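You operate a simulated robot arm through the tools that you are given. There is no shell and no other tool.

The job below is to be done with a simulated two-armed robot. You get a single attempt, and the scene is never put back.

## Task
Hold the yellow redo bin on the top of the steel bench steady with one hand, lift the grey oil stone out of it with the other and set it down on the top of the steel bench.

It is judged by the outcome, as a careful person would: the job done as asked, and still so three seconds after it is handed in. It fails if anything else is knocked over, pushed out of place, dropped, spilled or broken.

## Robot
Two 7-joint arms with two-finger parallel grippers on one trunk, on a base that drives. Base frame: it is fixed to the floor where the robot stands at the start and does not move with it; the origin is under the middle of the robot, x ahead of it, y to its left, z up. Units: m, degrees, N and s.
The left shoulder is at the start at [0.07, 0.188, 1.149], the right one opposite. With the tool pointing down near the work surface each hand reaches from about 0.34 to 0.8 m from the robot's upright axis, wherever it stands, measured 20 degrees to its own side. Places, roughly: grey oil stone [-0.25, -1.75, 1]; top of the steel bench [-0.2, -1.8, 0.8]; yellow redo bin [-0.25, -1.75, 0.75]. Payload 3.91 kg a hand.
The TCP of each hand is the grasp point between the finger pads, 0.03 m short of the fingertips. In the tool frame z runs along the fingers and y along their closing line. The gripper opens to 0.11 m. The fingers are 0.02 m wide and 0.01 m thick; the gripper's body (0.048 by 0.112 m) begins 0.055 m behind the TCP.
Orientation is that of the tool frame in the base frame, as a unit quaternion [x, y, z, w]. With the fingers straight down and closing along the base's y, the tool's x points along the base's -x, its y along +y and its z along -z.

## Interface
- The arms move only by the tool apply_moves. It takes "left_deltas", "right_deltas" or both (then of equal length, played together; a hand with none holds still); each is a list of rows, each a list of 7 numbers: the shift along the tool's x, y, z in cm, then the turn, a rotation vector about the tool's x, y, z in degrees, then the finger opening in cm, from 0 to 11. In form: [[x, y, z, wx, wy, wz, claw], ...]. A call has 1 to 20 rows; each row shifts and turns the commanded pose from where the row before left it, along the tool's axes as they then stand. Each row takes 0.2 s and may step no farther than 0.05 m and 8.6 degrees from the row before; otherwise, or with a gripper value out of range, the whole call is refused. Where a pose cannot be reached the arm comes as near as it can. A force on the tool above 40 N (or 10 N above the force at the start of the call, whichever is more), or a blocked arm, ends the call early, and 0.2 s more pass. Each finger travels about 0.072 m/s and halts on what it meets, pressing with about 26 N; the grip force reading is that of the motor and also rises with nothing between the fingers. The clock runs only during rows and for 0.2 s after the last one: add rows that do not move to give the fingers time. It gives the time, the measured TCP pose, the force on the tool (base axes), the opening and the grip force at its end, in the units of the frame above (readings bear some noise), with the torque about the TCP (base axes, N m) and any sound that the robot's microphone picked up.
- Cameras (640 x 400 px; columns grow to the right, rows downward): "scene" is now at [0.1426, 0.002, 1.3874]; the picture's right is [0.02, -1.00, 0.00], its down [-0.48, -0.01, -0.88] and it looks along [0.88, 0.01, -0.48] (base axes); focal length 283 px, centre (320, 200). "left" rides on the left gripper at [0.072, -0.017, -0.103] in its tool frame; the picture's right is [0.23, 0.97, 0.00], its down [-0.76, 0.18, -0.62] and it looks along [-0.61, 0.14, 0.78] (tool axes); focal length 222 px, centre (320, 200). "right" rides on the right gripper at [0.072, 0.017, -0.103] in its tool frame; the picture's right is [-0.23, 0.97, 0.00], its down [-0.76, -0.18, -0.62] and it looks along [-0.61, -0.14, 0.78] (tool axes); focal length 222 px, centre (320, 200). There is no depth. A picture from a camera that has moved, and an enlarged one, comes with that camera's place and axes in the base frame and with its lens.
- snapshot(camera): a new picture of that camera. It takes no simulated time.
- move_column(by): slides the trunk up (or, below 0, down) by that many m; the arms and the scene camera ride with it, the base frame stays. It gives what a move gives, with no picture.
- base_move(legs): drives the robot by 1 to 6 legs, each [ahead, turn to the left] in m and degrees, along the robot's own axes; the way and the turn of a leg run together, so that a leg with both is an arc; at most 1.5 m and 180 degrees a leg. The arms and the cameras ride along, it lands a little off, and it stops where it bumps. It gives what a move gives.
- turn_head(pan, tilt): turns the head with the scene camera to pan (to the left, within 86 degrees either way) and tilt (down, from -29 to 69), counted from straight ahead of the robot. It gives what a move gives.
- close_up(camera, box): a new picture of the part [left, top, right, bottom] of that camera's present view, enlarged. It takes no simulated time.
- close_job(): hands the job in; it is judged then, once.

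Places have to be worked out from the pictures, the camera data and where the tool is seen. Open the grippers and draw the arms clear of the work before you hand the job in, unless the task says otherwise.

The tools are called by a JSON object that holds its "method" and its "body". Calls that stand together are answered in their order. apply_moves: Moves the arms, as the interface text tells. Its arguments: {"type":"object","properties":{"left_deltas":{"type":"array","items":{"type":"array","items":{"type":"number"}}},"right_deltas":{"type":"array","items":{"type":"array","items":{"type":"number"}}}},"required":[]} The other tools are called the same way: move_column (by) slides the trunk up or down; base_move (legs) drives the base; turn_head (pan, tilt) turns the head that bears the scene camera; snapshot (camera) takes a picture; close_up (camera, box) takes an enlarged picture of a part of a camera's view; close_job () hands the job in.

At the start:

```text
t: 0.0
left_eef_pos: [0.6188, 0.2104, 1.1793]
left_ee_rot: [0.0, 1.0, 0.0, -0.001]
left_force: [0.2, -0.4, -0.2]
left_moment: [-0.01, 0.0, 0.02]
left_opening: 0.1099
left_gripper_force: 0.0
right_eef_pos: [0.5537, -0.2285, 1.1608]
right_ee_rot: [0.0, 1.0, 0.0, 0.0]
right_force: [0.9, 1.1, 0.4]
right_moment: [0.02, 0.0, -0.02]
right_opening: 0.11
right_gripper_force: 0.0
trunk travel left (down, up): [-0.659, 0.281]
robot x, y, heading: [0.0025, 0.0012, 0.0]
head pan, tilt: [0.9, 28.5]
```

scene: 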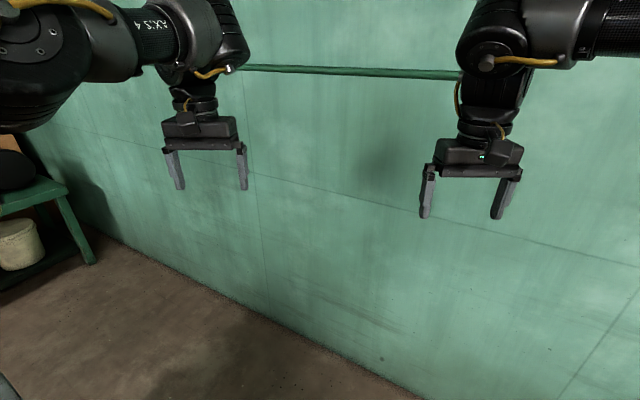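
right: 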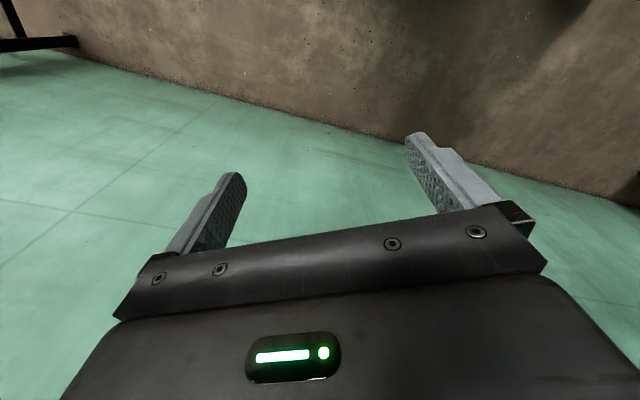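
left: 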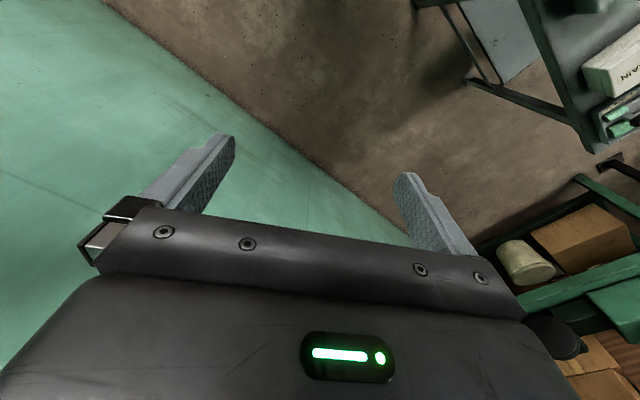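

The first views show only a wall; the bench should be to my right at about y = -1.8. I turn the head to the right to see it.

{"method": "turn_head", "body": {"pan": -86, "tilt": 25}}

```text
t: 1.6
left_eef_pos: [0.6191, 0.2116, 1.1779]
left_ee_rot: [0.0, 1.0, 0.0, -0.001]
left_force: [0.0, -0.4, -0.3]
left_moment: [0.02, 0.02, 0.03]
left_opening: 0.1099
left_gripper_force: 0.1
right_eef_pos: [0.5547, -0.2287, 1.1602]
right_ee_rot: [-0.001, 1.0, -0.001, 0.0]
right_force: [0.2, -0.9, -0.3]
right_moment: [0.02, 0.02, -0.01]
right_opening: 0.1097
right_gripper_force: 0.0
trunk travel left (down, up): [-0.659, 0.281]
robot x, y, heading: [0.0024, -0.0004, -0.1]
head pan, tilt: [-85.9, 25.0]
```

Head is turned right; I take a picture to see the bench.

{"method": "snapshot", "body": {"camera": "scene"}}

```text
taken
camera scene: at [0.0582, -0.0914, 1.393], right [-1.0, -0.07, 0.0], down [-0.03, 0.42, -0.91], along [0.06, -0.9, -0.42], focal length 283 px, centre (320, 200)
```

scene: 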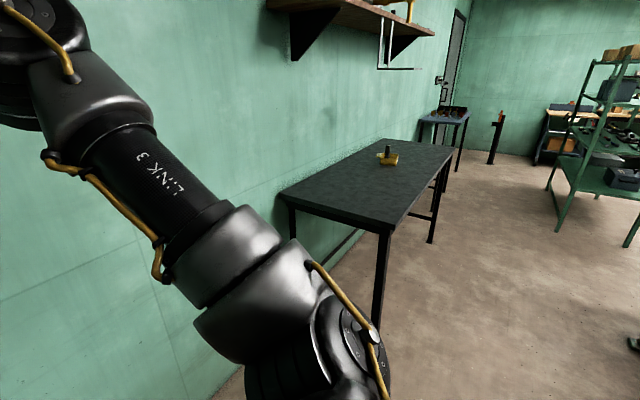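

The bench appears turned about 30° (parallel to the slanted wall), with the yellow bin near its middle. I take close-ups of the bin and the shelf over it before planning the drive.

{"method": "close_up", "body": {"camera": "scene", "box": [330, 120, 458, 200]}}

{"method": "close_up", "body": {"camera": "scene", "box": [256, 0, 496, 150]}}

{"method": "close_up", "body": {"camera": "scene", "box": [400, 150, 640, 300]}}

```text
5.00 times, centred on (394, 160) of scene
camera zoom: at [0.0582, -0.0914, 1.393], right [-1.0, -0.07, 0.0], down [-0.03, 0.42, -0.91], along [0.06, -0.9, -0.42], focal length 1413 px, centre (-50, 400)
```

zoom: 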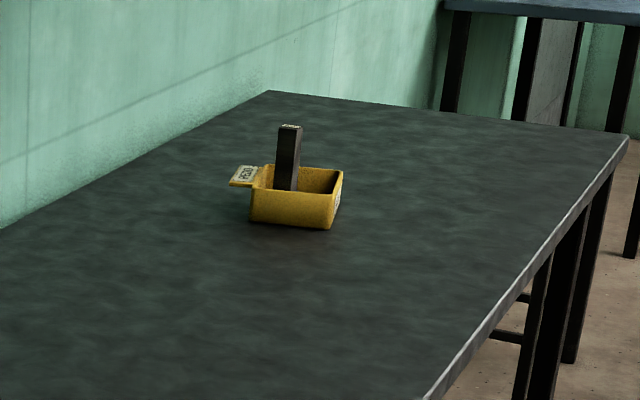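

```text
2.67 times, centred on (376, 75) of scene
camera zoom: at [0.0582, -0.0914, 1.393], right [-1.0, -0.07, 0.0], down [-0.03, 0.42, -0.91], along [0.06, -0.9, -0.42], focal length 754 px, centre (171, 533)
```

zoom: 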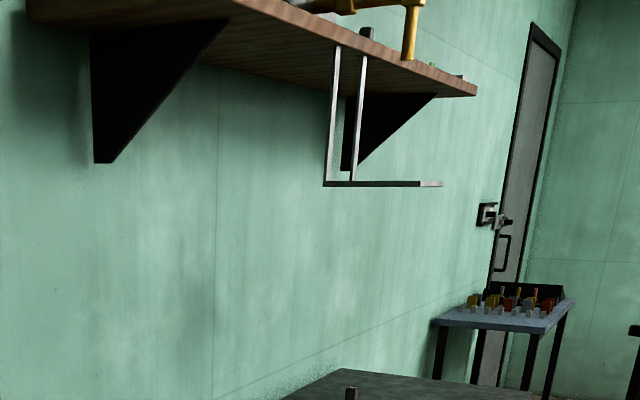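

```text
2.67 times, centred on (520, 225) of scene
camera zoom: at [0.0582, -0.0914, 1.393], right [-1.0, -0.07, 0.0], down [-0.03, 0.42, -0.91], along [0.06, -0.9, -0.42], focal length 754 px, centre (-213, 133)
```

zoom: 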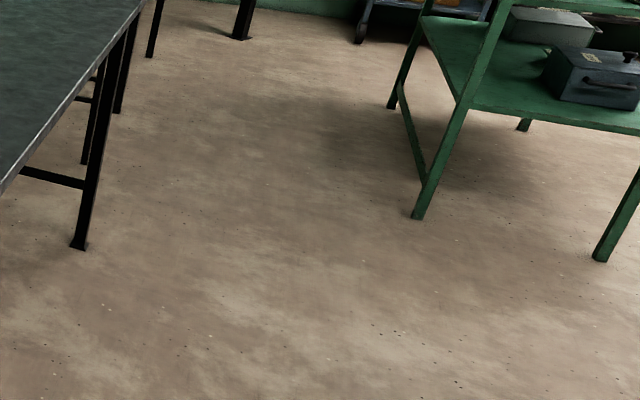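

The stone stands upright, leaning in the bin; a "REDO" tab sticks out from the bin's side. Before driving I draw both hands in closer so that they sweep a smaller circle.

{"method": "apply_moves", "body": {"left_deltas": [[4.5, 0, 0, 0, 0, 0, 11], [4.5, 0, 0, 0, 0, 0, 11], [4.5, 0, 0, 0, 0, 0, 11], [4, 0, 0, 0, 0, 0, 11]], "right_deltas": [[3.3, 0, 0, 0, 0, 0, 11], [3.3, 0, 0, 0, 0, 0, 11], [3.3, 0, 0, 0, 0, 0, 11], [2, 0, 0, 0, 0, 0, 11]]}}

{"method": "turn_head", "body": {"pan": -40, "tilt": 15}}

{"method": "snapshot", "body": {"camera": "scene"}}

```text
t: 2.6
left_eef_pos: [0.4405, 0.2108, 1.1805]
left_ee_rot: [0.001, 1.0, -0.001, 0.001]
left_force: [-0.5, 0.0, 0.7]
left_moment: [0.0, -0.06, -0.02]
left_opening: 0.1099
left_gripper_force: 0.1
right_eef_pos: [0.4314, -0.2254, 1.1619]
right_ee_rot: [0.001, 1.0, -0.001, 0.002]
right_force: [0.2, -0.2, 1.5]
right_moment: [-0.01, -0.02, -0.03]
right_opening: 0.1099
right_gripper_force: 0.0
trunk travel left (down, up): [-0.659, 0.281]
robot x, y, heading: [0.0022, 0.0008, 0.0]
head pan, tilt: [-85.9, 25.0]
```

```text
t: 3.7
left_eef_pos: [0.4442, 0.2106, 1.1796]
left_ee_rot: [0.0, 1.0, 0.0, -0.001]
left_force: [0.6, -0.4, -0.3]
left_moment: [0.0, 0.02, 0.03]
left_opening: 0.11
left_gripper_force: 0.1
right_eef_pos: [0.4341, -0.2274, 1.16]
right_ee_rot: [-0.001, 1.0, 0.0, 0.0]
right_force: [-0.3, 0.7, 0.5]
right_moment: [0.0, -0.02, 0.02]
right_opening: 0.1097
right_gripper_force: 0.0
trunk travel left (down, up): [-0.659, 0.281]
robot x, y, heading: [0.0004, 0.0008, -0.2]
head pan, tilt: [-40.0, 15.0]
```

```text
taken
camera scene: at [0.1227, -0.0594, 1.4093], right [-0.64, -0.77, 0.0], down [-0.2, 0.17, -0.97], along [0.74, -0.62, -0.26], focal length 283 px, centre (320, 200)
```

scene: 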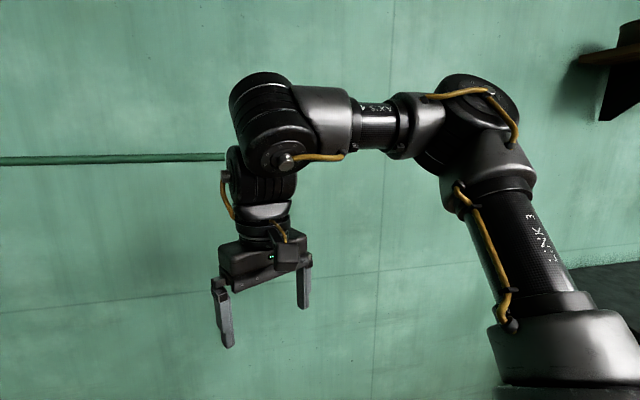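

The green rail is on the wall, well clear. I turn the robot right in place by 90° and look at the way ahead.

{"method": "base_move", "body": {"legs": [[0, -90]]}}

{"method": "turn_head", "body": {"pan": -45, "tilt": 25}}

{"method": "snapshot", "body": {"camera": "scene"}}

```text
t: 7.9
left_eef_pos: [0.2236, -0.4373, 1.1796]
left_ee_rot: [0.697, 0.718, 0.0, -0.001]
left_force: [-0.9, -0.6, 0.8]
left_moment: [-0.01, -0.01, 0.0]
left_opening: 0.1099
left_gripper_force: 0.1
right_eef_pos: [-0.2145, -0.4394, 1.1604]
right_ee_rot: [0.697, 0.717, 0.0, 0.0]
right_force: [-0.2, -0.1, 0.1]
right_moment: [0.0, -0.02, 0.01]
right_opening: 0.1099
right_gripper_force: 0.0
trunk travel left (down, up): [-0.659, 0.281]
robot x, y, heading: [-0.0028, 0.0015, -88.2]
head pan, tilt: [-40.0, 15.0]
```

```text
t: 8.6
left_eef_pos: [0.223, -0.4376, 1.1785]
left_ee_rot: [0.697, 0.717, 0.0, -0.001]
left_force: [0.6, 0.0, 0.4]
left_moment: [-0.01, -0.01, 0.02]
left_opening: 0.11
left_gripper_force: 0.0
right_eef_pos: [-0.2132, -0.4413, 1.1604]
right_ee_rot: [0.697, 0.717, 0.001, 0.0]
right_force: [0.2, 0.3, -0.4]
right_moment: [0.0, -0.01, -0.01]
right_opening: 0.1099
right_gripper_force: 0.1
trunk travel left (down, up): [-0.659, 0.281]
robot x, y, heading: [0.0011, 0.0007, -88.2]
head pan, tilt: [-45.0, 25.0]
```

```text
taken
camera scene: at [-0.0604, -0.1167, 1.3931], right [-0.73, 0.68, 0.0], down [0.29, 0.31, -0.91], along [-0.62, -0.66, -0.42], focal length 283 px, centre (320, 200)
```

scene: 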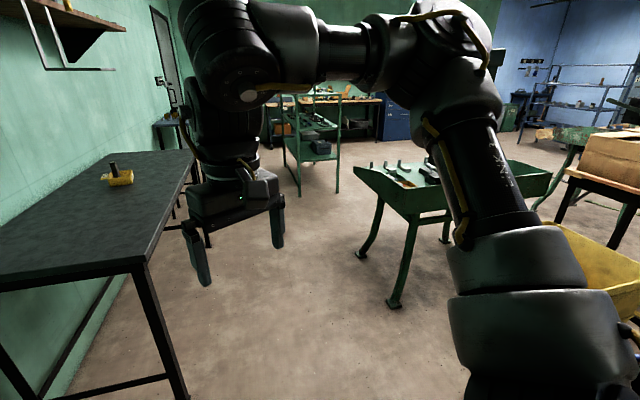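

The aisle between the bench edge and the green table is about 1.05 m wide, and the bin is around [-0.26, -1.98]. I turn to about -122° and drive along the aisle in stages.

{"method": "base_move", "body": {"legs": [[0, -33.8], [0.8, 0]]}}

{"method": "turn_head", "body": {"pan": 30, "tilt": 25}}

{"method": "snapshot", "body": {"camera": "scene"}}

```text
t: 14.6
left_eef_pos: [-0.4847, -1.1831, 1.1797]
left_ee_rot: [0.872, 0.489, 0.001, -0.001]
left_force: [0.0, -0.5, 0.5]
left_moment: [0.01, 0.0, -0.03]
left_opening: 0.11
left_gripper_force: 0.0
right_eef_pos: [-0.8533, -0.947, 1.16]
right_ee_rot: [0.872, 0.489, -0.001, 0.0]
right_force: [0.2, 0.1, 0.4]
right_moment: [0.02, -0.03, 0.0]
right_opening: 0.11
right_gripper_force: 0.1
trunk travel left (down, up): [-0.659, 0.281]
robot x, y, heading: [-0.4338, -0.6966, -121.4]
head pan, tilt: [-45.0, 25.0]
```

```text
t: 16.1
left_eef_pos: [-0.4865, -1.1849, 1.1794]
left_ee_rot: [0.872, 0.489, 0.001, 0.0]
left_force: [-0.6, -0.1, -1.5]
left_moment: [-0.04, -0.01, 0.01]
left_opening: 0.1101
left_gripper_force: 0.2
right_eef_pos: [-0.8523, -0.9477, 1.1589]
right_ee_rot: [0.872, 0.49, 0.0, 0.0]
right_force: [0.2, 0.3, -0.2]
right_moment: [0.04, -0.01, 0.02]
right_opening: 0.1099
right_gripper_force: 0.0
trunk travel left (down, up): [-0.659, 0.281]
robot x, y, heading: [-0.4363, -0.6981, -121.9]
head pan, tilt: [30.0, 25.0]
```

```text
taken
camera scene: at [-0.4605, -0.8296, 1.393], right [-1.0, 0.03, 0.0], down [0.01, 0.42, -0.91], along [-0.02, -0.91, -0.42], focal length 283 px, centre (320, 200)
```

scene: 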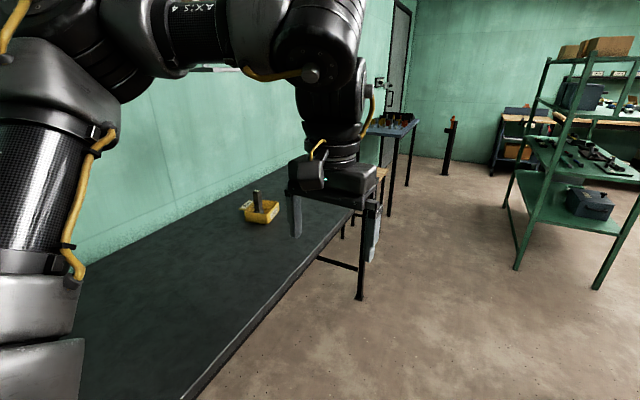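

Triangulating over the views puts the bench top near z = 0.85, the bin at about [-0.25, -1.81] and the bench's front edge running at -117°. I drive on to stand square in front of the bin, and then turn to face the bench.

{"method": "base_move", "body": {"legs": [[0, 6.6], [0.91, 0], [0, 88.5]]}}

{"method": "turn_head", "body": {"pan": 0, "tilt": 35}}

{"method": "snapshot", "body": {"camera": "scene"}}

{"method": "snapshot", "body": {"camera": "left"}}

{"method": "snapshot", "body": {"camera": "right"}}

```text
t: 23.6
left_eef_pos: [-0.4808, -1.8613, 1.1776]
left_ee_rot: [0.57, 0.822, 0.01, 0.003]
left_force: [0.2, -1.1, 0.1]
left_moment: [0.02, 0.04, -0.01]
left_opening: 0.1101
left_gripper_force: 0.1
right_eef_pos: [-0.8861, -2.0086, 1.161]
right_ee_rot: [0.563, 0.826, 0.0, 0.004]
right_force: [0.3, -0.2, 0.1]
right_moment: [0.02, -0.02, -0.03]
right_opening: 0.1098
right_gripper_force: 0.1
trunk travel left (down, up): [-0.659, 0.281]
robot x, y, heading: [-0.8218, -1.5206, -69.2]
head pan, tilt: [30.0, 25.0]
stopped in leg 3: the robot was blocked; the commanded pose is now the measured one
```

```text
t: 24.6
left_eef_pos: [-0.4799, -1.8621, 1.1785]
left_ee_rot: [0.569, 0.822, 0.009, 0.002]
left_force: [0.5, -0.4, -0.6]
left_moment: [-0.01, -0.01, -0.01]
left_opening: 0.1101
left_gripper_force: 0.0
right_eef_pos: [-0.8863, -2.0089, 1.1621]
right_ee_rot: [0.564, 0.826, 0.001, 0.004]
right_force: [-0.1, 0.0, -0.2]
right_moment: [0.04, 0.03, -0.02]
right_opening: 0.11
right_gripper_force: 0.1
trunk travel left (down, up): [-0.659, 0.281]
robot x, y, heading: [-0.8245, -1.5225, -68.9]
head pan, tilt: [0.0, 35.0]
```

```text
taken
camera scene: at [-0.7815, -1.6547, 1.3774], right [-0.93, -0.36, -0.01], down [-0.2, 0.54, -0.82], along [0.3, -0.76, -0.57], focal length 283 px, centre (320, 200)
```

scene: 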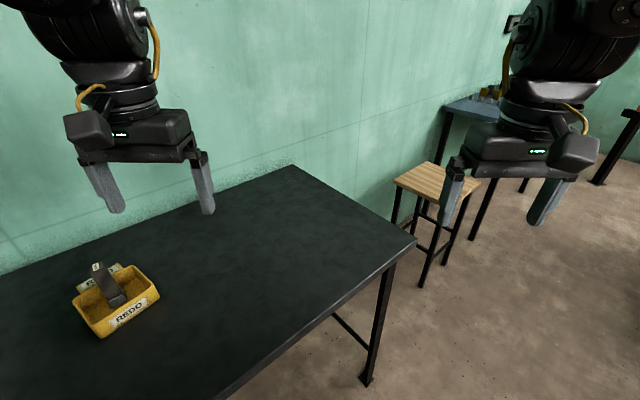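

```text
taken
camera left: at [-0.5224, -1.8023, 1.2815], right [0.83, 0.55, 0.02], down [0.43, -0.66, 0.62], along [0.36, -0.51, -0.78], focal length 222 px, centre (320, 200)
```

left: 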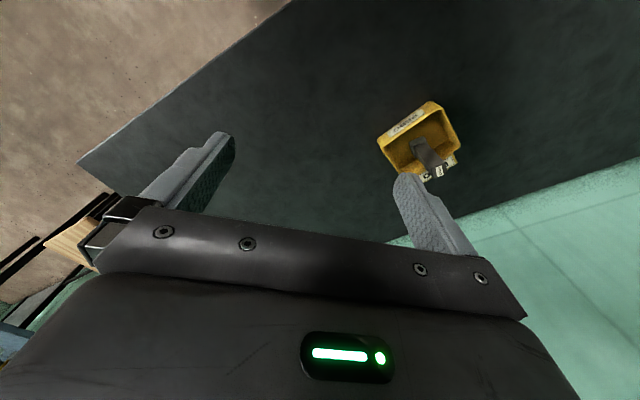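

```text
taken
camera right: at [-0.8979, -1.9339, 1.2637], right [0.99, 0.14, 0.01], down [0.11, -0.77, 0.63], along [0.1, -0.62, -0.78], focal length 222 px, centre (320, 200)
```

right: 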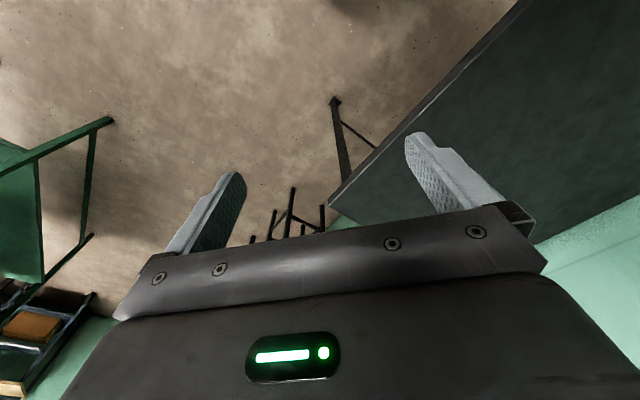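

The turn was blocked at -69°. I suspect my left elbow met the steel frame hanging from the shelf (about [-0.29, -1.6, 1.40]), so I look left before doing anything.

{"method": "turn_head", "body": {"pan": 55, "tilt": 0}}

{"method": "snapshot", "body": {"camera": "scene"}}

```text
t: 25.8
left_eef_pos: [-0.4797, -1.8614, 1.1777]
left_ee_rot: [0.569, 0.822, 0.009, 0.001]
left_force: [1.1, -0.4, 0.3]
left_moment: [0.0, 0.0, -0.03]
left_opening: 0.1099
left_gripper_force: 0.1
right_eef_pos: [-0.8867, -2.0088, 1.1612]
right_ee_rot: [0.564, 0.826, 0.001, 0.004]
right_force: [0.1, -0.5, 0.1]
right_moment: [0.03, -0.03, -0.03]
right_opening: 0.11
right_gripper_force: 0.0
trunk travel left (down, up): [-0.659, 0.281]
robot x, y, heading: [-0.8239, -1.5244, -69.1]
head pan, tilt: [55.0, 0.0]
```

```text
taken
camera scene: at [-0.7262, -1.5945, 1.4338], right [-0.24, -0.97, 0.0], down [0.01, 0.0, -1.0], along [0.97, -0.24, 0.0], focal length 283 px, centre (320, 200)
```

scene: 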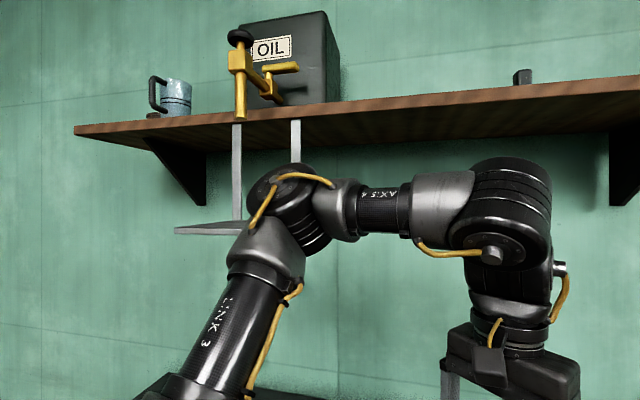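

The left elbow has met the steel frame clamped to the shelf; the frame looks undisturbed, with its underside at z ≈ 1.39. I turn right, away from it, then pull farther out into the aisle.

{"method": "base_move", "body": {"legs": [[0, -30]]}}

{"method": "turn_head", "body": {"pan": 80, "tilt": 5}}

{"method": "snapshot", "body": {"camera": "scene"}}

```text
t: 27.7
left_eef_pos: [-0.7004, -1.9924, 1.1766]
left_ee_rot: [0.769, 0.639, 0.006, 0.0]
left_force: [0.4, 0.7, 0.2]
left_moment: [0.0, -0.01, -0.01]
left_opening: 0.11
left_gripper_force: 0.1
right_eef_pos: [-1.1223, -1.9072, 1.1627]
right_ee_rot: [0.765, 0.644, -0.002, 0.001]
right_force: [0.1, 0.1, -0.8]
right_moment: [-0.03, 0.01, 0.01]
right_opening: 0.1101
right_gripper_force: 0.0
trunk travel left (down, up): [-0.659, 0.281]
robot x, y, heading: [-0.8245, -1.523, -99.9]
head pan, tilt: [55.0, 0.0]
```

```text
t: 28.6
left_eef_pos: [-0.6977, -1.9922, 1.1765]
left_ee_rot: [0.769, 0.639, 0.006, 0.0]
left_force: [-0.4, -0.7, 0.0]
left_moment: [0.06, -0.01, 0.02]
left_opening: 0.1098
left_gripper_force: 0.0
right_eef_pos: [-1.123, -1.9082, 1.1634]
right_ee_rot: [0.765, 0.644, -0.002, 0.001]
right_force: [0.1, 0.4, -0.1]
right_moment: [-0.01, -0.03, 0.0]
right_opening: 0.1099
right_gripper_force: 0.0
trunk travel left (down, up): [-0.659, 0.281]
robot x, y, heading: [-0.8249, -1.5224, -100.0]
head pan, tilt: [80.0, 5.0]
```

```text
taken
camera scene: at [-0.7468, -1.6037, 1.4255], right [-0.35, -0.94, 0.0], down [-0.08, 0.03, -1.0], along [0.93, -0.35, -0.09], focal length 283 px, centre (320, 200)
```

scene: 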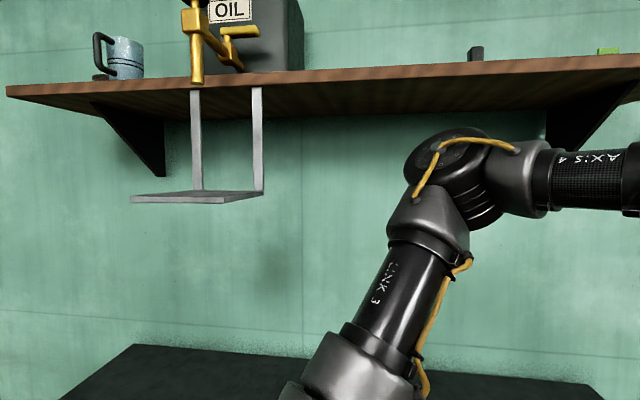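

Clear now: the frame is intact; its plate spans about x[-0.33,-0.1], y[-1.49,-1.71] at z ≈ 1.39, just to the left of above the bin. I pull out into the aisle before turning to face the bench.

{"method": "base_move", "body": {"legs": [[0, -57], [0.3, 0]]}}

{"method": "turn_head", "body": {"pan": 0, "tilt": 30}}

{"method": "snapshot", "body": {"camera": "scene"}}

```text
t: 33.1
left_eef_pos: [-1.4088, -2.0136, 1.1766]
left_ee_rot: [0.978, 0.207, 0.005, 0.003]
left_force: [0.3, 0.7, 0.4]
left_moment: [0.0, 0.02, 0.01]
left_opening: 0.11
left_gripper_force: 0.1
right_eef_pos: [-1.5799, -1.6173, 1.1627]
right_ee_rot: [0.977, 0.213, -0.003, 0.001]
right_force: [-0.1, 0.4, -0.5]
right_moment: [-0.01, 0.01, -0.01]
right_opening: 0.1102
right_gripper_force: 0.1
trunk travel left (down, up): [-0.659, 0.281]
robot x, y, heading: [-1.0956, -1.6473, -155.9]
head pan, tilt: [80.0, 5.0]
```

```text
t: 34.6
left_eef_pos: [-1.4095, -2.0148, 1.1764]
left_ee_rot: [0.978, 0.207, 0.004, 0.004]
left_force: [-0.6, 0.5, 1.1]
left_moment: [0.03, 0.0, 0.01]
left_opening: 0.11
left_gripper_force: 0.0
right_eef_pos: [-1.5815, -1.6178, 1.1637]
right_ee_rot: [0.977, 0.213, -0.003, 0.0]
right_force: [0.4, -0.3, -0.5]
right_moment: [0.0, -0.02, 0.0]
right_opening: 0.1102
right_gripper_force: 0.0
trunk travel left (down, up): [-0.659, 0.281]
robot x, y, heading: [-1.0995, -1.6453, -155.4]
head pan, tilt: [0.0, 30.0]
```

```text
taken
camera scene: at [-1.2221, -1.702, 1.3851], right [-0.41, 0.91, 0.0], down [0.46, 0.21, -0.87], along [-0.79, -0.36, -0.5], focal length 283 px, centre (320, 200)
```

scene: 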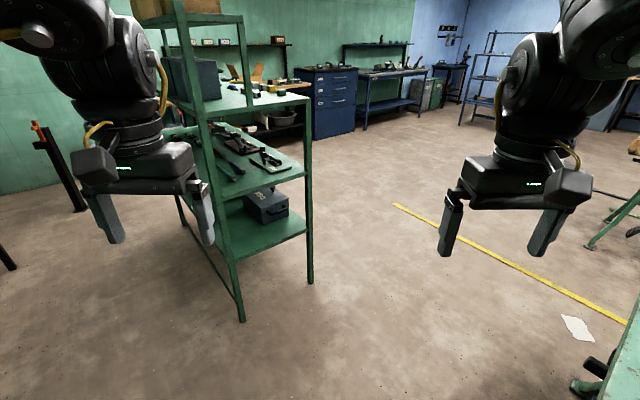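

I'm now at n ≈ 0.24 m out from the bench, clear of everything. I turn left to face the bench (heading about -27°).

{"method": "base_move", "body": {"legs": [[0, 128.6]]}}

{"method": "turn_head", "body": {"pan": 15, "tilt": 28}}

{"method": "snapshot", "body": {"camera": "scene"}}

```text
t: 40.3
left_eef_pos: [-0.6101, -1.6771, 1.1768]
left_ee_rot: [0.254, 0.967, 0.007, -0.002]
left_force: [-0.5, 0.7, 0.2]
left_moment: [0.0, -0.02, 0.0]
left_opening: 0.1098
left_gripper_force: 0.0
right_eef_pos: [-0.8266, -2.0509, 1.163]
right_ee_rot: [0.246, 0.969, 0.0, 0.003]
right_force: [0.4, 0.3, 0.0]
right_moment: [0.02, 0.02, 0.0]
right_opening: 0.1099
right_gripper_force: 0.1
trunk travel left (down, up): [-0.659, 0.281]
robot x, y, heading: [-1.0967, -1.6456, -28.9]
head pan, tilt: [0.0, 30.0]
```

```text
t: 41.1
left_eef_pos: [-0.6098, -1.6755, 1.1762]
left_ee_rot: [0.253, 0.967, 0.006, -0.003]
left_force: [-0.5, 0.5, 0.3]
left_moment: [-0.01, 0.0, 0.01]
left_opening: 0.1097
left_gripper_force: 0.1
right_eef_pos: [-0.8269, -2.0517, 1.1629]
right_ee_rot: [0.247, 0.969, -0.001, 0.004]
right_force: [-0.8, 0.8, 0.0]
right_moment: [0.0, -0.02, 0.02]
right_opening: 0.1101
right_gripper_force: 0.0
trunk travel left (down, up): [-0.659, 0.281]
robot x, y, heading: [-1.0979, -1.646, -28.8]
head pan, tilt: [15.0, 28.0]
```

```text
taken
camera scene: at [-0.9617, -1.6909, 1.3882], right [-0.24, -0.97, 0.0], down [-0.46, 0.11, -0.88], along [0.86, -0.21, -0.47], focal length 283 px, centre (320, 200)
```

scene: 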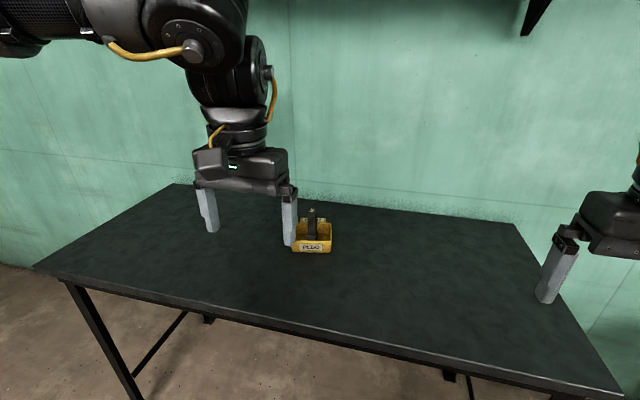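

The bin front is at about [-0.30, -1.83] and the stone's top near z = 0.97. I lower the trunk 0.18 m so that my elbows pass under the frame's plate (z ≈ 1.385), then shift the base about 0.17 m sideways to stand opposite the bin.

{"method": "move_column", "body": {"by": -0.18}}

{"method": "base_move", "body": {"legs": [[0, 70], [0.175, 0]]}}

{"method": "turn_head", "body": {"pan": -60, "tilt": 15}}

{"method": "snapshot", "body": {"camera": "scene"}}

```text
t: 43.1
left_eef_pos: [-0.6101, -1.6769, 0.9967]
left_ee_rot: [0.253, 0.968, 0.005, -0.003]
left_force: [0.5, 0.5, 0.1]
left_moment: [-0.02, -0.03, 0.04]
left_opening: 0.1099
left_gripper_force: 0.1
right_eef_pos: [-0.8282, -2.0514, 0.9838]
right_ee_rot: [0.247, 0.969, -0.001, 0.003]
right_force: [-0.6, 0.2, -0.4]
right_moment: [0.0, -0.01, 0.0]
right_opening: 0.1097
right_gripper_force: 0.0
trunk travel left (down, up): [-0.479, 0.461]
robot x, y, heading: [-1.0952, -1.6441, -29.2]
head pan, tilt: [15.0, 28.0]
```

```text
t: 47.6
left_eef_pos: [-0.7745, -1.083, 0.9964]
left_ee_rot: [-0.352, 0.936, 0.002, -0.006]
left_force: [0.4, -0.1, -1.3]
left_moment: [-0.01, 0.01, 0.01]
left_opening: 0.1099
left_gripper_force: 0.0
right_eef_pos: [-0.4931, -1.4113, 0.9827]
right_ee_rot: [-0.358, 0.934, 0.001, 0.003]
right_force: [0.3, -1.1, 0.1]
right_moment: [-0.01, 0.02, 0.01]
right_opening: 0.11
right_gripper_force: 0.0
trunk travel left (down, up): [-0.479, 0.461]
robot x, y, heading: [-0.9686, -1.5318, 41.8]
head pan, tilt: [15.0, 28.0]
```

```text
t: 49.1
left_eef_pos: [-0.7749, -1.0828, 0.9967]
left_ee_rot: [-0.352, 0.936, 0.003, -0.006]
left_force: [-0.8, -0.6, 0.4]
left_moment: [0.01, -0.03, 0.01]
left_opening: 0.1098
left_gripper_force: 0.1
right_eef_pos: [-0.494, -1.4126, 0.9825]
right_ee_rot: [-0.358, 0.934, 0.0, 0.003]
right_force: [0.2, 0.3, 0.9]
right_moment: [0.0, -0.01, -0.01]
right_opening: 0.1099
right_gripper_force: 0.0
trunk travel left (down, up): [-0.479, 0.461]
robot x, y, heading: [-0.9626, -1.529, 41.5]
head pan, tilt: [-60.0, 15.0]
```

```text
taken
camera scene: at [-0.8384, -1.5258, 1.2292], right [-0.32, -0.95, 0.0], down [-0.25, 0.08, -0.97], along [0.92, -0.3, -0.26], focal length 283 px, centre (320, 200)
```

scene: 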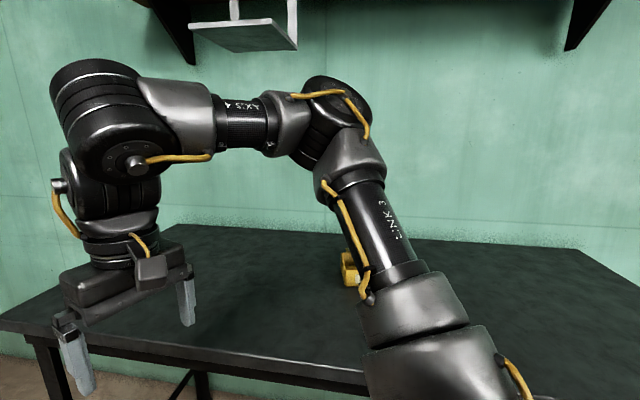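

I'm at n = 0.17, d = 1.80 with the elbows under the plate's height. I turn right to face the bench squarely.

{"method": "base_move", "body": {"legs": [[0, -68.3]]}}

{"method": "turn_head", "body": {"pan": 0, "tilt": 65}}

{"method": "snapshot", "body": {"camera": "scene"}}

{"method": "turn_head", "body": {"pan": 5, "tilt": 25}}

{"method": "snapshot", "body": {"camera": "scene"}}

```text
t: 52.6
left_eef_pos: [-0.4815, -1.5635, 0.9968]
left_ee_rot: [0.256, 0.967, 0.006, -0.002]
left_force: [-0.9, 0.5, 0.0]
left_moment: [-0.01, 0.0, -0.02]
left_opening: 0.1101
left_gripper_force: 0.2
right_eef_pos: [-0.7003, -1.9385, 0.9834]
right_ee_rot: [0.251, 0.968, -0.001, 0.003]
right_force: [1.5, -0.1, -0.2]
right_moment: [-0.02, 0.02, 0.03]
right_opening: 0.1101
right_gripper_force: 0.1
trunk travel left (down, up): [-0.479, 0.461]
robot x, y, heading: [-0.9642, -1.5288, -29.2]
head pan, tilt: [-60.0, 15.0]
```

```text
t: 53.9
left_eef_pos: [-0.4796, -1.5638, 0.9952]
left_ee_rot: [0.256, 0.967, 0.005, -0.003]
left_force: [0.3, 0.7, -0.1]
left_moment: [0.03, 0.02, -0.03]
left_opening: 0.11
left_gripper_force: 0.1
right_eef_pos: [-0.6985, -1.9378, 0.983]
right_ee_rot: [0.249, 0.968, 0.0, 0.003]
right_force: [0.9, -0.4, -0.4]
right_moment: [0.0, 0.02, 0.02]
right_opening: 0.11
right_gripper_force: 0.0
trunk travel left (down, up): [-0.479, 0.461]
robot x, y, heading: [-0.9665, -1.5314, -29.5]
head pan, tilt: [0.0, 65.0]
```

```text
taken
camera scene: at [-0.8679, -1.584, 1.1574], right [-0.49, -0.87, 0.0], down [-0.79, 0.44, -0.42], along [0.37, -0.21, -0.91], focal length 283 px, centre (320, 200)
```

scene: 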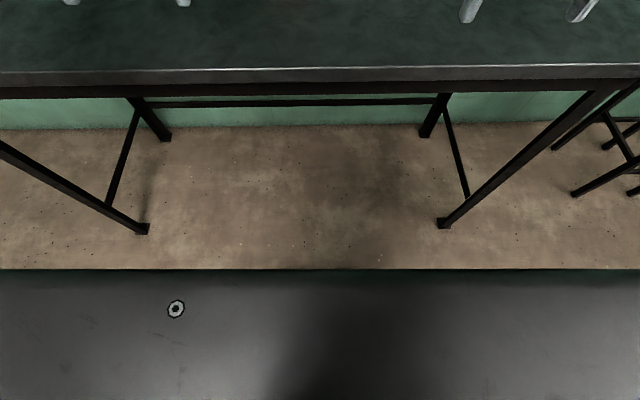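

```text
t: 54.9
left_eef_pos: [-0.4807, -1.5646, 0.9967]
left_ee_rot: [0.257, 0.966, 0.005, -0.001]
left_force: [0.4, 0.4, 1.1]
left_moment: [0.01, -0.02, 0.03]
left_opening: 0.1102
left_gripper_force: 0.0
right_eef_pos: [-0.7003, -1.9375, 0.9823]
right_ee_rot: [0.25, 0.968, -0.001, 0.003]
right_force: [0.1, 0.9, 1.3]
right_moment: [0.06, 0.0, 0.02]
right_opening: 0.1099
right_gripper_force: 0.1
trunk travel left (down, up): [-0.479, 0.461]
robot x, y, heading: [-0.9628, -1.5277, -29.2]
head pan, tilt: [5.0, 25.0]
```

```text
taken
camera scene: at [-0.8369, -1.5922, 1.2129], right [-0.41, -0.91, 0.0], down [-0.39, 0.17, -0.91], along [0.83, -0.37, -0.42], focal length 283 px, centre (320, 200)
```

scene: 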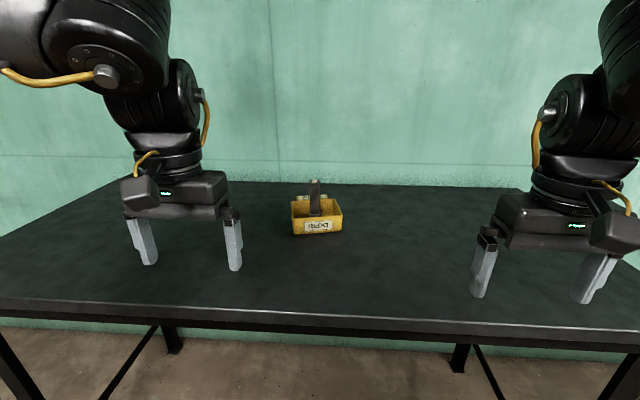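

I'm facing the bench squarely with the bin about 0.75 m ahead and slightly left. I zoom in on the bin to see its shape before driving nearer.

{"method": "close_up", "body": {"camera": "scene", "box": [268, 165, 364, 245]}}

{"method": "snapshot", "body": {"camera": "left"}}

```text
5.00 times, centred on (316, 205) of scene
camera zoom: at [-0.8369, -1.5922, 1.2129], right [-0.41, -0.91, 0.0], down [-0.39, 0.17, -0.91], along [0.83, -0.37, -0.42], focal length 1413 px, centre (340, 175)
```

zoom: 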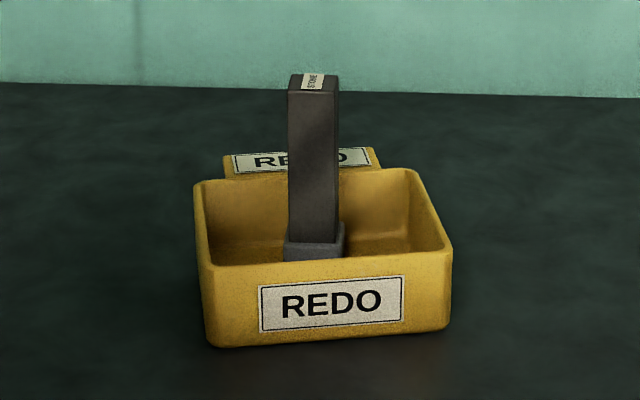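

```text
taken
camera left: at [-0.5521, -1.5452, 1.1003], right [0.29, 0.96, 0.01], down [0.75, -0.23, 0.62], along [0.6, -0.17, -0.79], focal length 222 px, centre (320, 200)
```

left: 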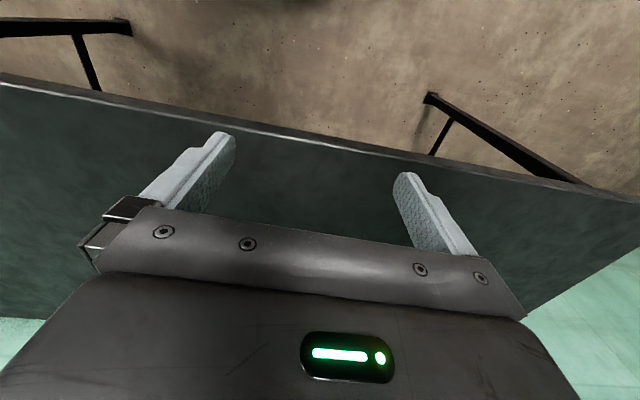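

The bin is a 0.12 x 0.09 m box (rim about z 0.897, centre about [-0.25, -1.84], turned about 11° from me), with the stone upright in a socket in its middle and a tab at the back. I drive 0.13 m straight ahead, which brings the bin to roughly 0.64 m from my axis.

{"method": "base_move", "body": {"legs": [[0.13, 0]]}}

{"method": "turn_head", "body": {"pan": 7, "tilt": 35}}

{"method": "snapshot", "body": {"camera": "scene"}}

{"method": "close_up", "body": {"camera": "scene", "box": [248, 130, 376, 210]}}

```text
t: 56.2
left_eef_pos: [-0.368, -1.625, 0.9966]
left_ee_rot: [0.255, 0.967, 0.005, -0.003]
left_force: [0.1, 0.3, 0.0]
left_moment: [0.02, 0.02, 0.03]
left_opening: 0.1099
left_gripper_force: 0.0
right_eef_pos: [-0.5843, -1.9992, 0.9831]
right_ee_rot: [0.248, 0.969, -0.002, 0.002]
right_force: [0.0, -0.4, 0.3]
right_moment: [-0.01, 0.01, -0.02]
right_opening: 0.11
right_gripper_force: 0.1
trunk travel left (down, up): [-0.479, 0.461]
robot x, y, heading: [-0.8549, -1.5958, -29.2]
head pan, tilt: [5.0, 25.0]
```

```text
t: 56.9
left_eef_pos: [-0.3676, -1.6261, 0.9965]
left_ee_rot: [0.255, 0.967, 0.005, -0.003]
left_force: [0.5, 0.4, 0.2]
left_moment: [-0.02, 0.0, 0.04]
left_opening: 0.1099
left_gripper_force: 0.1
right_eef_pos: [-0.5852, -1.9994, 0.9836]
right_ee_rot: [0.248, 0.969, -0.001, 0.003]
right_force: [0.6, 1.1, 0.2]
right_moment: [-0.02, 0.01, -0.02]
right_opening: 0.11
right_gripper_force: 0.0
trunk travel left (down, up): [-0.479, 0.461]
robot x, y, heading: [-0.8506, -1.59, -29.2]
head pan, tilt: [7.0, 35.0]
```

```text
taken
camera scene: at [-0.7263, -1.6504, 1.1973], right [-0.38, -0.93, 0.0], down [-0.53, 0.22, -0.82], along [0.76, -0.31, -0.57], focal length 283 px, centre (320, 200)
```

scene: 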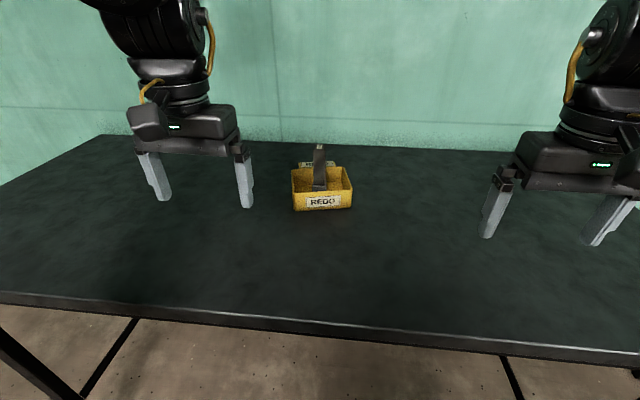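

```text
5.00 times, centred on (312, 170) of scene
camera zoom: at [-0.7263, -1.6504, 1.1973], right [-0.38, -0.93, 0.0], down [-0.53, 0.22, -0.82], along [0.76, -0.31, -0.57], focal length 1413 px, centre (360, 350)
```

zoom: 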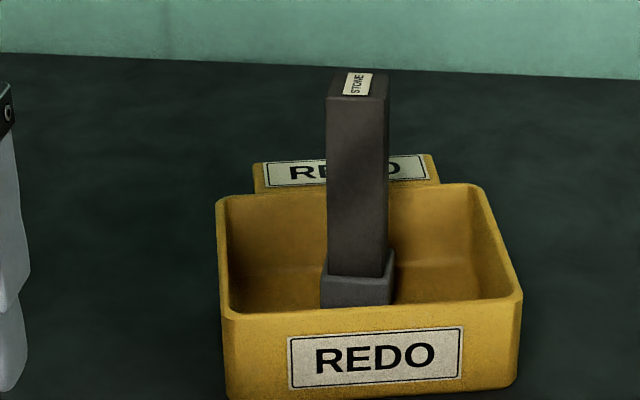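

The hands project where expected, so the camera model is good. I judge: bin centre about [-0.264, -1.839], turned to heading -16°, rim z ≈ 0.90; stone about 0.022 m square, top at z ≈ 0.968. I'll pinch the bin's left wall with the left hand leaning back 45° toward me, so the right hand can come straight down on the stone; first I yaw and tilt the left hand where it is.

{"method": "apply_moves", "body": {"left_deltas": [[0, 0, 0, 0, 0, -6.6, 9], [0, 0, 0, 0, 0, -6.6, 7], [0, 0, 0, 0, -7.5, 0, 5], [0, 0, 0, 0, -7.5, 0, 3.6], [0, 0, 0, 0, -7.5, 0, 3.6], [0, 0, 0, 0, 0, 0, 3.6]]}}

{"method": "snapshot", "body": {"camera": "scene"}}

```text
t: 58.3
left_eef_pos: [-0.3384, -1.5771, 1.0457]
left_ee_rot: [0.197, 0.967, -0.027, 0.157]
left_force: [0.5, 0.4, -0.6]
left_moment: [-0.01, 0.02, 0.02]
left_opening: 0.0356
left_gripper_force: 0.0
left hand out of reach, approached as far as the arm can: row 2, 3, 4, 5
right_eef_pos: [-0.5856, -1.9996, 0.9832]
right_ee_rot: [0.248, 0.969, -0.001, 0.004]
right_force: [0.5, 0.4, 0.0]
right_moment: [-0.02, 0.01, -0.04]
right_opening: 0.1101
right_gripper_force: 0.0
trunk travel left (down, up): [-0.479, 0.461]
robot x, y, heading: [-0.8554, -1.5954, -29.3]
head pan, tilt: [7.0, 35.0]
```

```text
taken
camera scene: at [-0.7258, -1.6509, 1.1972], right [-0.38, -0.93, 0.0], down [-0.53, 0.22, -0.82], along [0.76, -0.31, -0.57], focal length 283 px, centre (320, 200)
```

scene: 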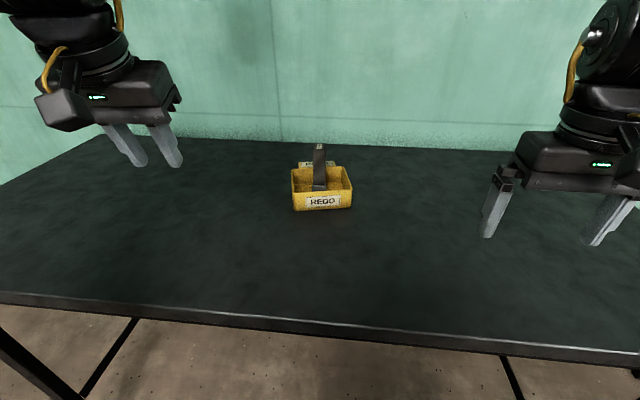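

That tilt is out of reach so close to my body (hand stopped at 18.6° tilt). I change the plan: the left hand will lean sideways to the left and pinch the bin's front wall. I set the left hand upright again and meanwhile bring the right hand, high up, to hover 0.13 m above the bin so its camera can measure bin and stone.

{"method": "apply_moves", "body": {"left_deltas": [[0, 0, 0, 0, 6.2, 0, 3.6], [0, 0, 0, 0, 6.2, 0, 3.6], [0, 0, 0, 0, 6.2, 0, 3.6], [0, 0, 3, 0, 0, 0, 3.6], [0, 0, 3, 0, 0, 0, 3.6]], "right_deltas": [[0, 0, -4, 0, 0, 0, 11], [0, 0, -4, 0, 0, 0, 11], [0, 0, -3.7, 0, 0, 0, 11], [0, 0, 0, 0, 0, -6.2, 11], [0, 0, 0, 0, 0, -6.2, 11]]}}

{"method": "snapshot", "body": {"camera": "scene"}}

```text
t: 59.5
left_eef_pos: [-0.339, -1.5772, 0.9829]
left_ee_rot: [0.199, 0.98, 0.006, -0.001]
left_force: [-0.6, -0.2, -0.6]
left_moment: [0.01, 0.0, 0.0]
left_opening: 0.0362
left_gripper_force: 0.0
right_eef_pos: [-0.5857, -1.9974, 1.1007]
right_ee_rot: [0.141, 0.99, -0.001, 0.002]
right_force: [0.3, 0.1, 0.1]
right_moment: [-0.04, 0.03, 0.04]
right_opening: 0.1101
right_gripper_force: 0.0
trunk travel left (down, up): [-0.479, 0.461]
robot x, y, heading: [-0.8538, -1.5927, -29.1]
head pan, tilt: [7.0, 35.0]
```

```text
taken
camera scene: at [-0.7255, -1.6502, 1.1973], right [-0.38, -0.93, 0.0], down [-0.53, 0.22, -0.82], along [0.76, -0.31, -0.57], focal length 283 px, centre (320, 200)
```

scene: 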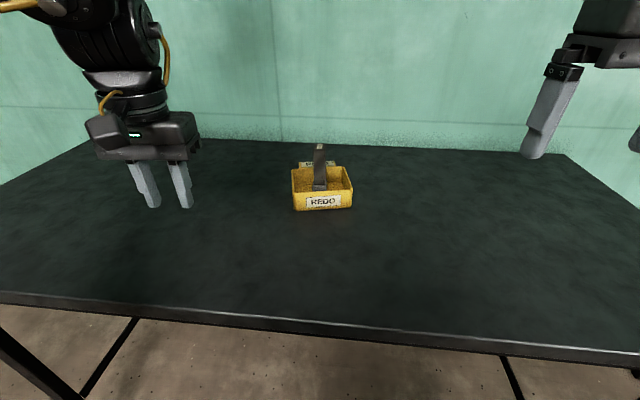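

Both hands are where wanted (right yawed to the bin's heading -16°). I now carry the right hand level at z 1.10 to hover above the stone and look with its camera.

{"method": "apply_moves", "body": {"right_deltas": [[-3.34, 3.0, 0, 0, 0, 0, 11], [-3.34, 3.0, 0, 0, 0, 0, 11], [-3.34, 3.0, 0, 0, 0, 0, 11], [-3.34, 3.0, 0, 0, 0, 0, 11], [-3.34, 3.0, 0, 0, 0, 0, 11], [-3.34, 3.0, 0, 0, 0, 0, 11], [-3.34, 3.0, 0, 0, 0, 0, 11], [-1.5, 3.0, 0, 0, 0, 0, 11]]}}

{"method": "snapshot", "body": {"camera": "right"}}

{"method": "snapshot", "body": {"camera": "scene"}}

```text
t: 61.5
left_eef_pos: [-0.3383, -1.5765, 0.9845]
left_ee_rot: [0.2, 0.98, 0.005, -0.001]
left_force: [0.0, -0.2, -0.5]
left_moment: [-0.02, -0.02, -0.05]
left_opening: 0.0362
left_gripper_force: 0.1
right_eef_pos: [-0.3684, -1.8502, 1.099]
right_ee_rot: [0.158, 0.987, 0.026, 0.024]
right_force: [0.0, 0.1, -0.6]
right_moment: [-0.01, 0.01, 0.0]
right_opening: 0.1102
right_gripper_force: 0.0
right hand out of reach, approached as far as the arm can: row 4, 5, 6, 7, 8
trunk travel left (down, up): [-0.479, 0.461]
robot x, y, heading: [-0.8545, -1.5923, -28.9]
head pan, tilt: [7.0, 35.0]
stopped in row 8 (right hand): the arm was blocked; the commanded pose is now the measured one
```

```text
taken
camera right: at [-0.4379, -1.8142, 1.1989], right [0.52, 0.85, 0.06], down [0.63, -0.43, 0.64], along [0.57, -0.29, -0.77], focal length 222 px, centre (320, 200)
```

right: 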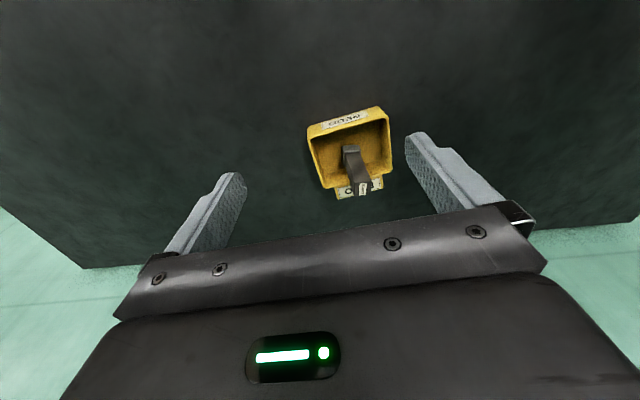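

```text
taken
camera scene: at [-0.726, -1.6506, 1.1972], right [-0.38, -0.93, 0.0], down [-0.53, 0.22, -0.82], along [0.76, -0.31, -0.57], focal length 283 px, centre (320, 200)
```

scene: 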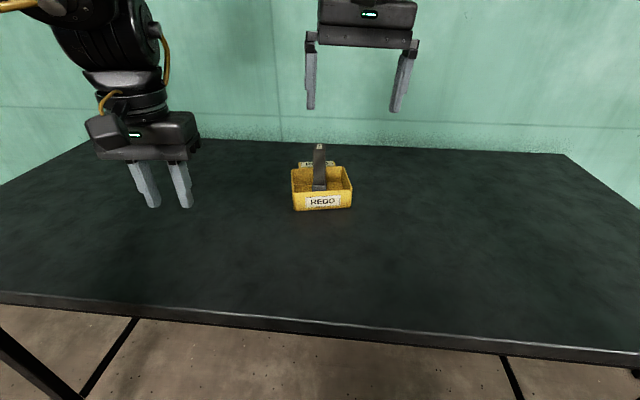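

The right arm is at the end of its reach here, so the base must go about 0.1 m nearer. First I enlarge this useful top view of the bin, and look down past my side to check the base's room under the bench.

{"method": "close_up", "body": {"camera": "right", "box": [270, 90, 430, 210]}}

{"method": "turn_head", "body": {"pan": -70, "tilt": 60}}

{"method": "snapshot", "body": {"camera": "scene"}}

```text
3.33 times, centred on (350, 150) of right
camera zoom: at [-0.4379, -1.8142, 1.1989], right [0.52, 0.85, 0.06], down [0.63, -0.43, 0.64], along [0.57, -0.29, -0.77], focal length 740 px, centre (220, 367)
```

zoom: 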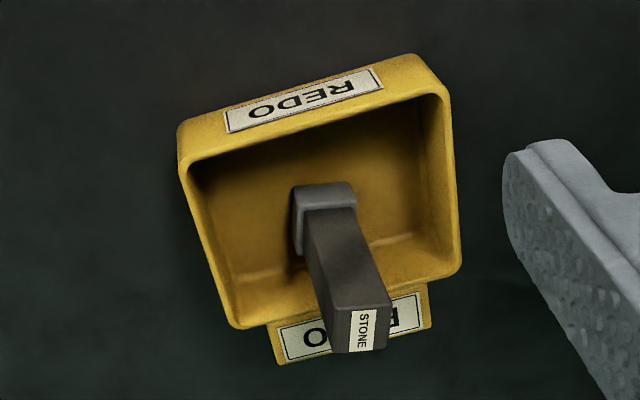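

```text
t: 63.0
left_eef_pos: [-0.3372, -1.5764, 0.9832]
left_ee_rot: [0.199, 0.98, 0.005, 0.0]
left_force: [0.0, -1.3, 0.1]
left_moment: [0.0, 0.01, -0.01]
left_opening: 0.0358
left_gripper_force: 0.0
right_eef_pos: [-0.3696, -1.8497, 1.0982]
right_ee_rot: [0.158, 0.987, 0.025, 0.023]
right_force: [-0.2, -1.0, -0.7]
right_moment: [0.01, 0.02, 0.01]
right_opening: 0.1102
right_gripper_force: 0.1
trunk travel left (down, up): [-0.479, 0.461]
robot x, y, heading: [-0.8518, -1.5977, -29.5]
head pan, tilt: [-70.0, 60.0]
```

```text
taken
camera scene: at [-0.8182, -1.683, 1.163], right [-0.99, 0.16, 0.0], down [0.14, 0.85, -0.5], along [-0.08, -0.49, -0.87], focal length 283 px, centre (320, 200)
```

scene: 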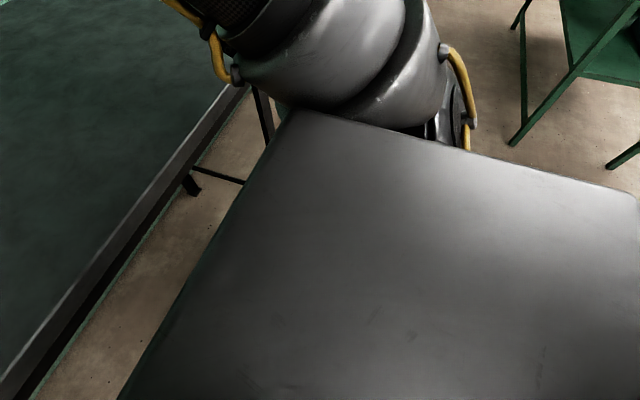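

Triangulating the wrist and scene views: bin centre [-0.253, -1.842], rim z 0.893 (so bench about 0.85), heading -15.8°; stone axis about [-0.239, -1.846], top z 0.96. My torso front is about 0.16 m from the axis, leaving room for a further 0.11 m; I first check the left elbow against the plate.

{"method": "turn_head", "body": {"pan": 50, "tilt": 0}}

{"method": "snapshot", "body": {"camera": "scene"}}

```text
t: 65.0
left_eef_pos: [-0.3383, -1.5771, 0.9839]
left_ee_rot: [0.2, 0.98, 0.006, -0.001]
left_force: [0.2, -0.9, -0.8]
left_moment: [0.03, -0.02, 0.01]
left_opening: 0.0359
left_gripper_force: 0.1
right_eef_pos: [-0.3686, -1.8495, 1.0979]
right_ee_rot: [0.159, 0.987, 0.026, 0.023]
right_force: [0.6, -0.4, 0.5]
right_moment: [0.0, -0.01, 0.02]
right_opening: 0.11
right_gripper_force: 0.1
trunk travel left (down, up): [-0.479, 0.461]
robot x, y, heading: [-0.852, -1.5915, -29.1]
head pan, tilt: [50.0, 0.0]
```

```text
taken
camera scene: at [-0.7235, -1.5852, 1.2534], right [0.36, -0.93, 0.0], down [0.0, 0.0, -1.0], along [0.93, 0.36, 0.0], focal length 283 px, centre (320, 200)
```

scene: 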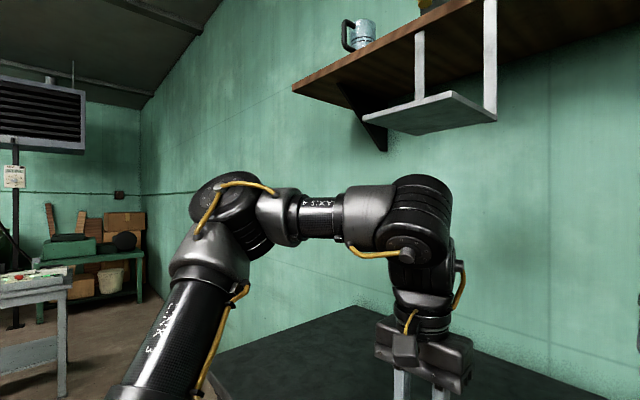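

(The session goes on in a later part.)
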